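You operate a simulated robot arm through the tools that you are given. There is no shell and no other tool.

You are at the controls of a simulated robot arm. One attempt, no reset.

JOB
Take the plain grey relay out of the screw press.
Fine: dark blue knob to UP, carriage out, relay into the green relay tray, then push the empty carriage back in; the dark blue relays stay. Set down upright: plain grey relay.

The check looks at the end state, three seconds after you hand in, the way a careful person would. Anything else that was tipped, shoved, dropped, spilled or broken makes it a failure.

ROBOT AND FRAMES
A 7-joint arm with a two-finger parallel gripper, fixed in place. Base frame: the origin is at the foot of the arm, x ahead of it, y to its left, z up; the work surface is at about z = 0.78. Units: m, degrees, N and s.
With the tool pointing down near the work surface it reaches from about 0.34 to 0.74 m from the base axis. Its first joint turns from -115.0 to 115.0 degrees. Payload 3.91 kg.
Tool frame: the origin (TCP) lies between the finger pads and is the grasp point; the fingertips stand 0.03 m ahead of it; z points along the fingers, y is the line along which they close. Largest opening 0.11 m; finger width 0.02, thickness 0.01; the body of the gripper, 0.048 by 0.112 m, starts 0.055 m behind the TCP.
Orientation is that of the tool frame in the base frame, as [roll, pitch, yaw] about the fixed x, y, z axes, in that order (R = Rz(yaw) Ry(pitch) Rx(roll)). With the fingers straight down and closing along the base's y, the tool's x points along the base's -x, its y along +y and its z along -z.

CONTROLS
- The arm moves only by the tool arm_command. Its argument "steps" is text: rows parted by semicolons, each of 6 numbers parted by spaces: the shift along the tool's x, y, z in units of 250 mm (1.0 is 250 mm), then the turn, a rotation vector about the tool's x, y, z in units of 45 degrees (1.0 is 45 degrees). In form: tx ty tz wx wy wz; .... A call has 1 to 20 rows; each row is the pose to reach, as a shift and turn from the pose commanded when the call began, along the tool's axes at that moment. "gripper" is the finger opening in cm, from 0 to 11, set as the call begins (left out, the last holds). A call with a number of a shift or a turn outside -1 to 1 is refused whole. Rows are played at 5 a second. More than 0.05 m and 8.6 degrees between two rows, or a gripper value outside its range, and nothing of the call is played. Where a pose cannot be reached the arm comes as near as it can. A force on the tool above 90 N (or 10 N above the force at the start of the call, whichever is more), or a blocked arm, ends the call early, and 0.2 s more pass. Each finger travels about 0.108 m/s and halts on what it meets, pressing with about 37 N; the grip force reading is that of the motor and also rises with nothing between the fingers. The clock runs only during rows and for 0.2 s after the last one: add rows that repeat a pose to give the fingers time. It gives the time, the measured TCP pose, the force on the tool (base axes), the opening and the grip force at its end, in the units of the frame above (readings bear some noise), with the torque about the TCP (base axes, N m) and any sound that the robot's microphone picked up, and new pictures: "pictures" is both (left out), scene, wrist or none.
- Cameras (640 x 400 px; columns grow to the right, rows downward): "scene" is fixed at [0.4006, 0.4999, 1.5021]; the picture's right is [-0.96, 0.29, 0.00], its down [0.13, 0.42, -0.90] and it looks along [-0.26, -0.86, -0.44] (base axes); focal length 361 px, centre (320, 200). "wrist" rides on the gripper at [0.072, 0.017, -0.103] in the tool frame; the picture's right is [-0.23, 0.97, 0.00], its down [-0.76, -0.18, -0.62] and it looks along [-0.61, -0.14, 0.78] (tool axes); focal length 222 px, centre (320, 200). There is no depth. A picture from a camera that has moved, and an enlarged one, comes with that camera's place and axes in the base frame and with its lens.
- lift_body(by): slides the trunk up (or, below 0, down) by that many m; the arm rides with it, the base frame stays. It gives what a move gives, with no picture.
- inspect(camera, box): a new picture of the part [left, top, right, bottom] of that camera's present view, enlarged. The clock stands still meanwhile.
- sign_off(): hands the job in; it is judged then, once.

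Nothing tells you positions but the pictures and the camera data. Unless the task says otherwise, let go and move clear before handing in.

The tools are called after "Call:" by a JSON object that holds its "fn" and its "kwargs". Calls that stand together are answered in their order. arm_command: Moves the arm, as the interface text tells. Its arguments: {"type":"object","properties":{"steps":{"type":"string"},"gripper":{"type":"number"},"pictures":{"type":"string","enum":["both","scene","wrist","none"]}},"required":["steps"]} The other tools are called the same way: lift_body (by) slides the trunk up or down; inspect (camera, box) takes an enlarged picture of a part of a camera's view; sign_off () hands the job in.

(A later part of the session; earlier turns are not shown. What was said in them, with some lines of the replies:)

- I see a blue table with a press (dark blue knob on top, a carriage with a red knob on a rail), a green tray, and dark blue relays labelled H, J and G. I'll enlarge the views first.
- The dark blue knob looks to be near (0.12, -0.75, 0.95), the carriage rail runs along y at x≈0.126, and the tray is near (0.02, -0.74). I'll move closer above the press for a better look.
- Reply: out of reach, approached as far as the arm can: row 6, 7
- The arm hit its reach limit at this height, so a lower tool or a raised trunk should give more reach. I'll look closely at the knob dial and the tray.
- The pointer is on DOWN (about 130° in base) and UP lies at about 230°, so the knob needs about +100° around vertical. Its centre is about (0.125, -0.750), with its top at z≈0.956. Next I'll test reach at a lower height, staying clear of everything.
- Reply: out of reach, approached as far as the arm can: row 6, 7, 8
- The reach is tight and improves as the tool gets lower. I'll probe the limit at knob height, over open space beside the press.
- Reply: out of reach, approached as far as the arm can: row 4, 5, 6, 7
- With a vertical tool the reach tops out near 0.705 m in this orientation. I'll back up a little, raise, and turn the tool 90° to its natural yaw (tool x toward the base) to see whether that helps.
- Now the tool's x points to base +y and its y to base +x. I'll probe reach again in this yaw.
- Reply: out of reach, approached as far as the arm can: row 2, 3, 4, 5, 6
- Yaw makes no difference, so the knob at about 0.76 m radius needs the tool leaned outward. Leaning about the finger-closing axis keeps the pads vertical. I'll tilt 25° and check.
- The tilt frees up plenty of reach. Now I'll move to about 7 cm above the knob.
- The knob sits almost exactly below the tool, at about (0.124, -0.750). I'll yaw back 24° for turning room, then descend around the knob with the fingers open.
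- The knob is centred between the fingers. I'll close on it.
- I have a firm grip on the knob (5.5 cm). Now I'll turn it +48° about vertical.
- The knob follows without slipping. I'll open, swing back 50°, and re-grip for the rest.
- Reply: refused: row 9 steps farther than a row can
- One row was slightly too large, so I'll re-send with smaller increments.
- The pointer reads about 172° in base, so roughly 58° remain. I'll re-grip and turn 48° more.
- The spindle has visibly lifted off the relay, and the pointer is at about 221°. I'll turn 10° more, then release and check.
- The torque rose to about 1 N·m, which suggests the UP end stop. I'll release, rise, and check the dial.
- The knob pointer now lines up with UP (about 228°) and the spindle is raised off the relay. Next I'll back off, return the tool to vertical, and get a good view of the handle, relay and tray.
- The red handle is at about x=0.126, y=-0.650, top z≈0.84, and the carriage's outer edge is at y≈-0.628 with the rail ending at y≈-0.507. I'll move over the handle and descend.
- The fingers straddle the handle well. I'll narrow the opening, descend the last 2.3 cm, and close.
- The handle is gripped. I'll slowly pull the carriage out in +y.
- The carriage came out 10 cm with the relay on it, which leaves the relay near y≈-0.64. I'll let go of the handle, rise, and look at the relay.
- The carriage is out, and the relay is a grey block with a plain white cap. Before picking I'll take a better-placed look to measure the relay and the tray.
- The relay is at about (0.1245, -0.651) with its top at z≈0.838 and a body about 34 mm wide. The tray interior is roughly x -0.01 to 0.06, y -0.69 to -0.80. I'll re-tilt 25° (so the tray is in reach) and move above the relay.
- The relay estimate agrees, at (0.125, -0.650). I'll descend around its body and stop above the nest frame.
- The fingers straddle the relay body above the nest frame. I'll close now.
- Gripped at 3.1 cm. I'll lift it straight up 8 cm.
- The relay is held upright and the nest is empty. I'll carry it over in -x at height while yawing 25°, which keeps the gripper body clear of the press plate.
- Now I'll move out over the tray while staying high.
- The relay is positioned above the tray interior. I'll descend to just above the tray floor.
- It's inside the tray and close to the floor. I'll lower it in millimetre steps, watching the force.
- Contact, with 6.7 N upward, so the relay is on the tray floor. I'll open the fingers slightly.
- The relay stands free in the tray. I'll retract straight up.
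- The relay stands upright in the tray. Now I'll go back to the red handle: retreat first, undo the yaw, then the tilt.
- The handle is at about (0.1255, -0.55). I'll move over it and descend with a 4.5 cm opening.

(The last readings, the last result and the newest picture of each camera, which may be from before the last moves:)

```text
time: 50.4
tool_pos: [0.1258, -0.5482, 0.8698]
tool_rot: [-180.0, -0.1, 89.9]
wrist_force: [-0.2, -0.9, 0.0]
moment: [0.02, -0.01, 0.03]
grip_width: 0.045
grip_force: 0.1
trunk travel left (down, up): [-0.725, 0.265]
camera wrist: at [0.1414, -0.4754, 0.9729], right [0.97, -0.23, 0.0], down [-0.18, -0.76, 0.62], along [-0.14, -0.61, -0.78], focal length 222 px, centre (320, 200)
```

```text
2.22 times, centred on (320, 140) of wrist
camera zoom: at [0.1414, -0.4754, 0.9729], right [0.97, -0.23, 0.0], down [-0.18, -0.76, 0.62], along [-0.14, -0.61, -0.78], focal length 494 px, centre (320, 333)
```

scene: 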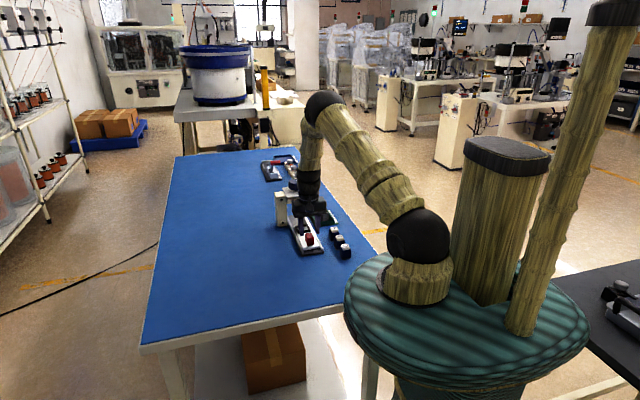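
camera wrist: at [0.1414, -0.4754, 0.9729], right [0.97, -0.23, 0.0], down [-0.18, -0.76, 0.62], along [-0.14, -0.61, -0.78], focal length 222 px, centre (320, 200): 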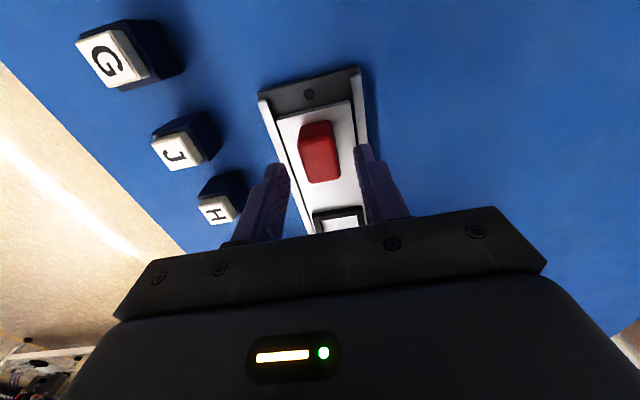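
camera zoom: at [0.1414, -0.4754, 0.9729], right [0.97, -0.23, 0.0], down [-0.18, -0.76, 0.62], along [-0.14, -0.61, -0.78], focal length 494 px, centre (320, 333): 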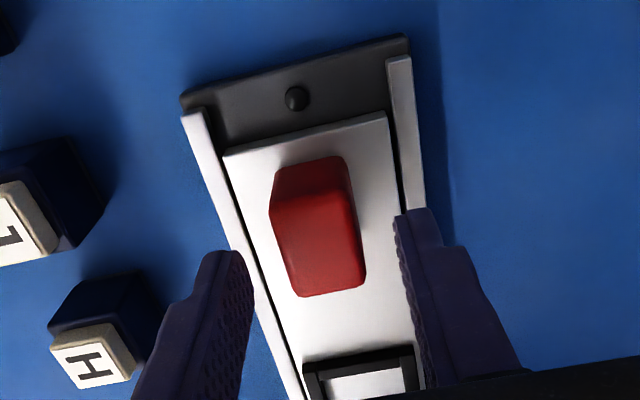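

Aligned. I'll descend and grip.

Call:
{"fn": "arm_command", "kwargs": {"steps": "0 0 0.055 0 0 0; 0 0 0.112 0 0 0; 0 0 0.112 0 0 0", "pictures": "none"}}

Call:
{"fn": "arm_command", "kwargs": {"steps": "0 0 0 0 0 0; 0 0 0 0 0 0; 0 0 0 0 0 0", "gripper": 0, "pictures": "none"}}

Call:
{"fn": "arm_command", "kwargs": {"steps": "-0.06 0 0 0 0 0; -0.12 0 0 0 0 0; -0.18 0 0 0 0 0; -0.24 0 0 0 0 0; -0.3 0 0 0 0 0; -0.36 0 0 0 0 0; -0.39 0 0 0 0 0; -0.39 0 0 0 0 0"}}

Call:
{"fn": "inspect", "kwargs": {"camera": "scene", "box": [260, 170, 340, 260]}}

```text
time: 51.2
tool_pos: [0.1249, -0.5489, 0.8416]
tool_rot: [-180.0, 0.0, 90.0]
wrist_force: [0.8, -0.3, -0.5]
moment: [-0.02, 0.03, 0.01]
grip_width: 0.045
grip_force: 0.1
trunk travel left (down, up): [-0.725, 0.265]
```

```text
time: 52.0
tool_pos: [0.125, -0.5492, 0.8415]
tool_rot: [-180.0, 0.0, 90.0]
wrist_force: [-1.0, 0.7, -2.0]
moment: [-0.42, 0.01, 0.09]
grip_width: 0.0258
grip_force: 45.4
trunk travel left (down, up): [-0.725, 0.265]
```

```text
time: 53.8
tool_pos: [0.125, -0.6462, 0.8412]
tool_rot: [-179.9, -0.1, 90.0]
wrist_force: [-4.8, -1.6, -1.9]
moment: [1.25, 0.17, 0.12]
grip_width: 0.0256
grip_force: 45.2
trunk travel left (down, up): [-0.725, 0.265]
camera wrist: at [0.1408, -0.574, 0.9448], right [0.97, -0.23, 0.0], down [-0.18, -0.76, 0.62], along [-0.14, -0.61, -0.78], focal length 222 px, centre (320, 200)
```

scene: 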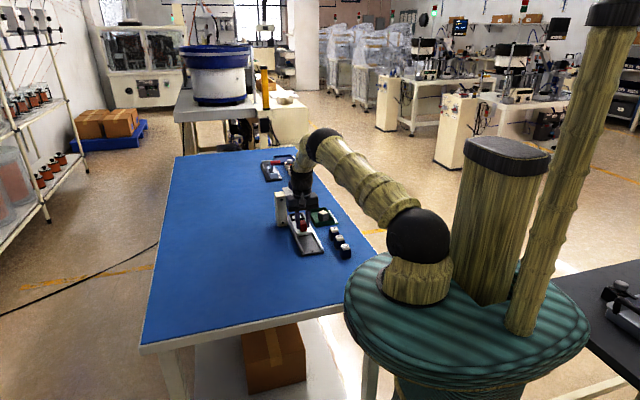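
wrist: 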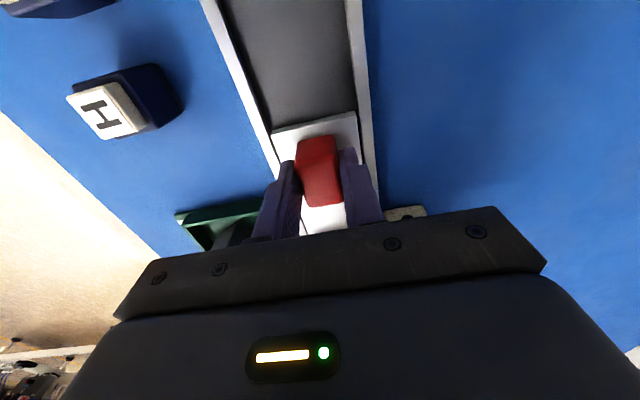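

```text
4.44 times, centred on (300, 215) of scene
camera zoom: at [0.4006, 0.4999, 1.5021], right [-0.96, 0.29, 0.0], down [0.13, 0.42, -0.9], along [-0.26, -0.86, -0.44], focal length 1605 px, centre (409, 133)
```

zoom: 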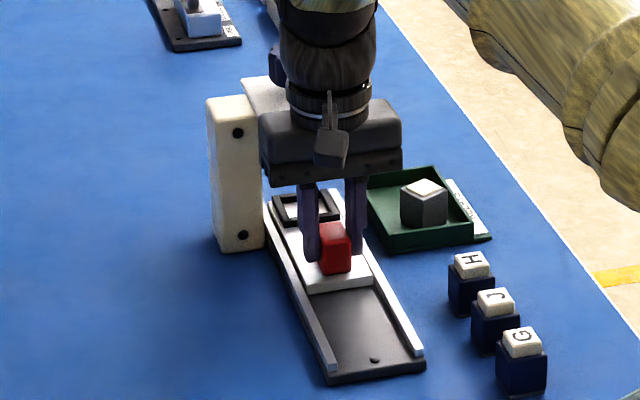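

The carriage is almost home. I'll push the last few millimetres and feel for the stop.

Call:
{"fn": "arm_command", "kwargs": {"steps": "-0.006 0 0 0 0 0; -0.012 0 0 0 0 0; -0.012 0 0 0 0 0", "pictures": "none"}}

Call:
{"fn": "arm_command", "kwargs": {"steps": "-0.004 0 0 0 0 0; -0.008 0 0 0 0 0; -0.008 0 0 0 0 0", "pictures": "none"}}

```text
time: 54.6
tool_pos: [0.1243, -0.649, 0.8412]
tool_rot: [180.0, 0.0, 90.0]
wrist_force: [-8.3, 7.9, -6.6]
moment: [-1.14, 0.11, 0.06]
grip_width: 0.0257
grip_force: 45.0
trunk travel left (down, up): [-0.725, 0.265]
```

```text
time: 55.4
tool_pos: [0.1251, -0.6486, 0.8423]
tool_rot: [180.0, -0.4, 90.0]
wrist_force: [-7.1, 22.5, -6.3]
moment: [0.28, 0.19, -0.01]
grip_width: 0.026
grip_force: 44.7
trunk travel left (down, up): [-0.725, 0.265]
```

The reaction of 22 N along +y shows the carriage is against its inner stop. I'll release and move clear.

Call:
{"fn": "arm_command", "kwargs": {"steps": "0 0 0 0 0 0; 0 0 0 0 0 0; 0 0 0 0 0 0; 0 0 -0.1 0 0 0; 0 0 -0.25 0 0 0; 0.1 0 -0.4 0 0 0; 0.25 0 -0.5 0 0 0; 0.4 0 -0.6 0 0 0; 0.55 0 -0.7 0 0 0; 0.55 0 -0.7 0 0 0", "gripper": 4.5}}

Call:
{"fn": "inspect", "kwargs": {"camera": "scene", "box": [260, 150, 360, 260]}}

Call:
{"fn": "inspect", "kwargs": {"camera": "wrist", "box": [210, 20, 430, 220]}}

```text
time: 57.6
tool_pos: [0.1258, -0.5133, 1.0179]
tool_rot: [-179.9, 0.0, 90.0]
wrist_force: [0.1, 0.4, 0.3]
moment: [0.0, -0.01, 0.0]
grip_width: 0.0451
grip_force: 0.0
trunk travel left (down, up): [-0.725, 0.265]
camera wrist: at [0.1408, -0.4413, 1.1203], right [0.97, -0.23, 0.0], down [-0.18, -0.76, 0.62], along [-0.14, -0.61, -0.78], focal length 222 px, centre (320, 200)
```

scene: 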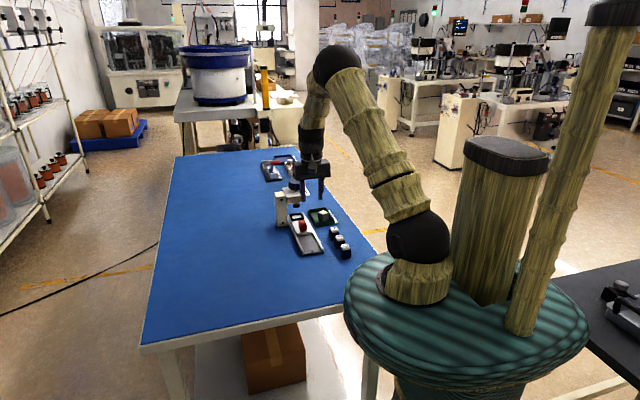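
wrist: 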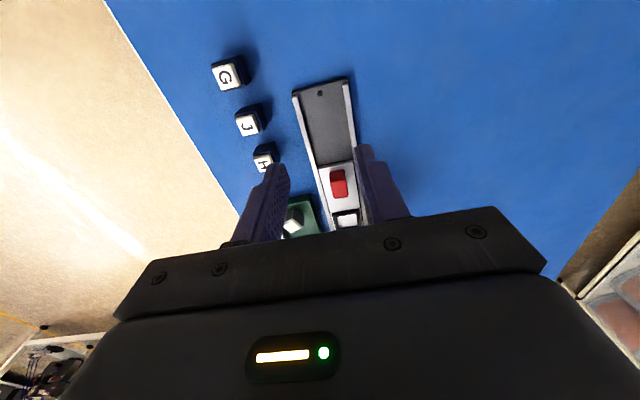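

```text
3.64 times, centred on (310, 205) of scene
camera zoom: at [0.4006, 0.4999, 1.5021], right [-0.96, 0.29, 0.0], down [0.13, 0.42, -0.9], along [-0.26, -0.86, -0.44], focal length 1313 px, centre (356, 182)
```

zoom: 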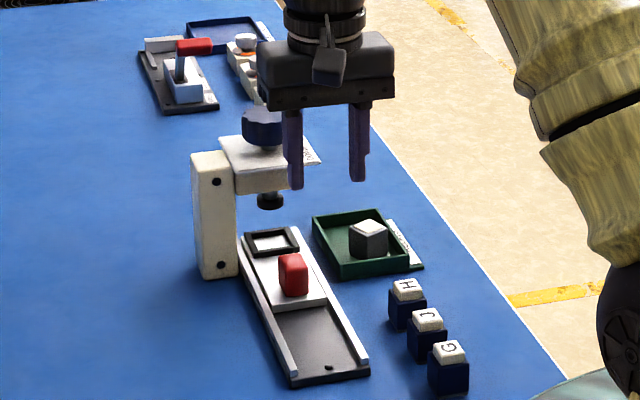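

```text
2.00 times, centred on (320, 120) of wrist
camera zoom: at [0.1408, -0.4413, 1.1203], right [0.97, -0.23, 0.0], down [-0.18, -0.76, 0.62], along [-0.14, -0.61, -0.78], focal length 444 px, centre (320, 360)
```

zoom: 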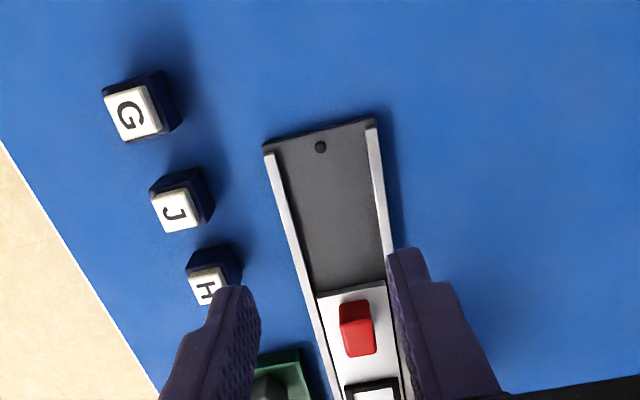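

The carriage is back in and the relays are undisturbed. I'll move the arm further clear and do a last check of the knob and tray.

Call:
{"fn": "arm_command", "kwargs": {"steps": "0.05 -0.1 -0.1 0 0 0; 0.1 -0.2 -0.2 0 0 0; 0.15 -0.3 -0.3 0 0 0; 0.2 -0.4 -0.4 0 0 0; 0.2 -0.5 -0.5 0 0 0; 0.2 -0.5 -0.5 0 0 0"}}

Call:
{"fn": "inspect", "kwargs": {"camera": "scene", "box": [260, 170, 350, 260]}}

Call:
{"fn": "inspect", "kwargs": {"camera": "scene", "box": [270, 165, 330, 225]}}

```text
time: 59.0
tool_pos: [0.0005, -0.4615, 1.1413]
tool_rot: [179.9, 0.0, 90.0]
wrist_force: [-0.3, 0.2, -0.4]
moment: [0.01, 0.05, 0.0]
grip_width: 0.0452
grip_force: 0.0
trunk travel left (down, up): [-0.725, 0.265]
camera wrist: at [0.0163, -0.3897, 1.2451], right [0.97, -0.23, 0.0], down [-0.18, -0.76, 0.62], along [-0.14, -0.61, -0.78], focal length 222 px, centre (320, 200)
```

scene: 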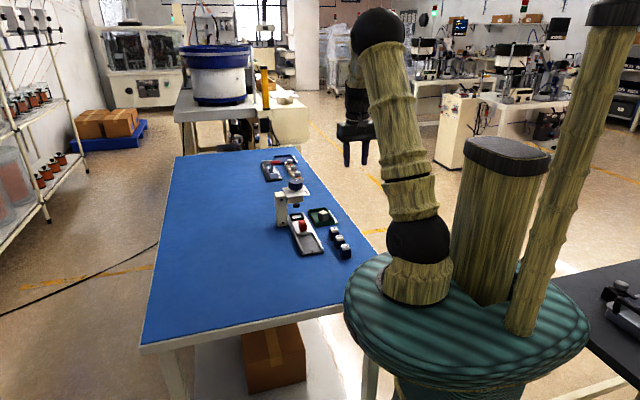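
wrist: 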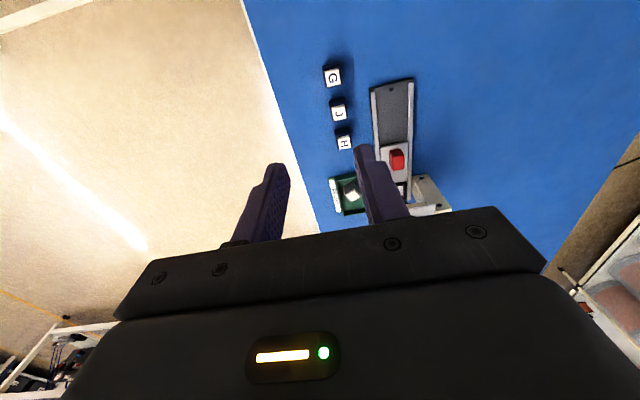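

```text
4.44 times, centred on (305, 215) of scene
camera zoom: at [0.4006, 0.4999, 1.5021], right [-0.96, 0.29, 0.0], down [0.13, 0.42, -0.9], along [-0.26, -0.86, -0.44], focal length 1605 px, centre (387, 133)
```

zoom: 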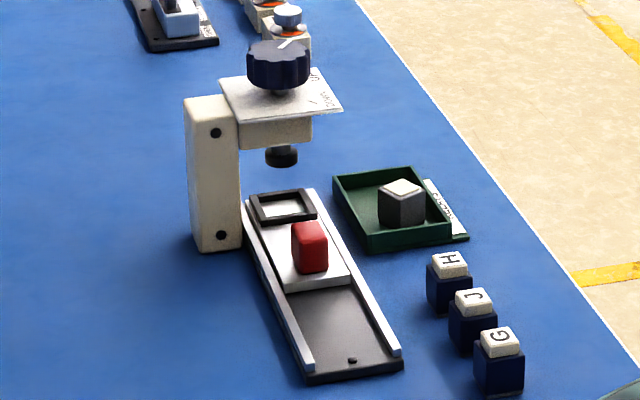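

```text
6.67 times, centred on (300, 195) of scene
camera zoom: at [0.4006, 0.4999, 1.5021], right [-0.96, 0.29, 0.0], down [0.13, 0.42, -0.9], along [-0.26, -0.86, -0.44], focal length 2407 px, centre (453, 233)
```

zoom: 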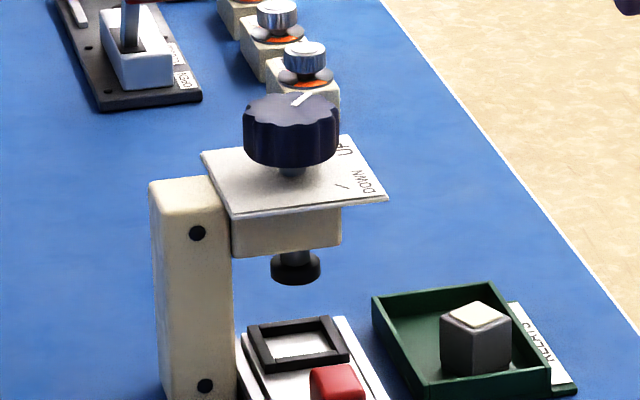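

The knob points to UP, the empty carriage is pushed in, and the grey relay stands upright in the green tray. The dark blue relays are untouched and the arm is clear, so I'm handing in.

Call:
{"fn": "sign_off", "kwargs": {}}

```text
The job is handed in.
```

The job is done and handed in, and the last pictures matched what you asked for:

- **Knob:** the dark blue knob points to UP, and the press spindle is lifted.
- **Relay:** the plain grey relay stands upright in the green relay tray. It sits turned about 25 degrees from the tray's edges, because I angled the gripper to keep it clear of the press.
- **Carriage:** it is empty and pushed back in against its stop.
- **Dark blue relays:** H, J and G are where they were.

I saw nothing tipped or shoved along the way. The gripper let go of everything, and the arm was well clear before I handed in. I haven't been told the result of the check.
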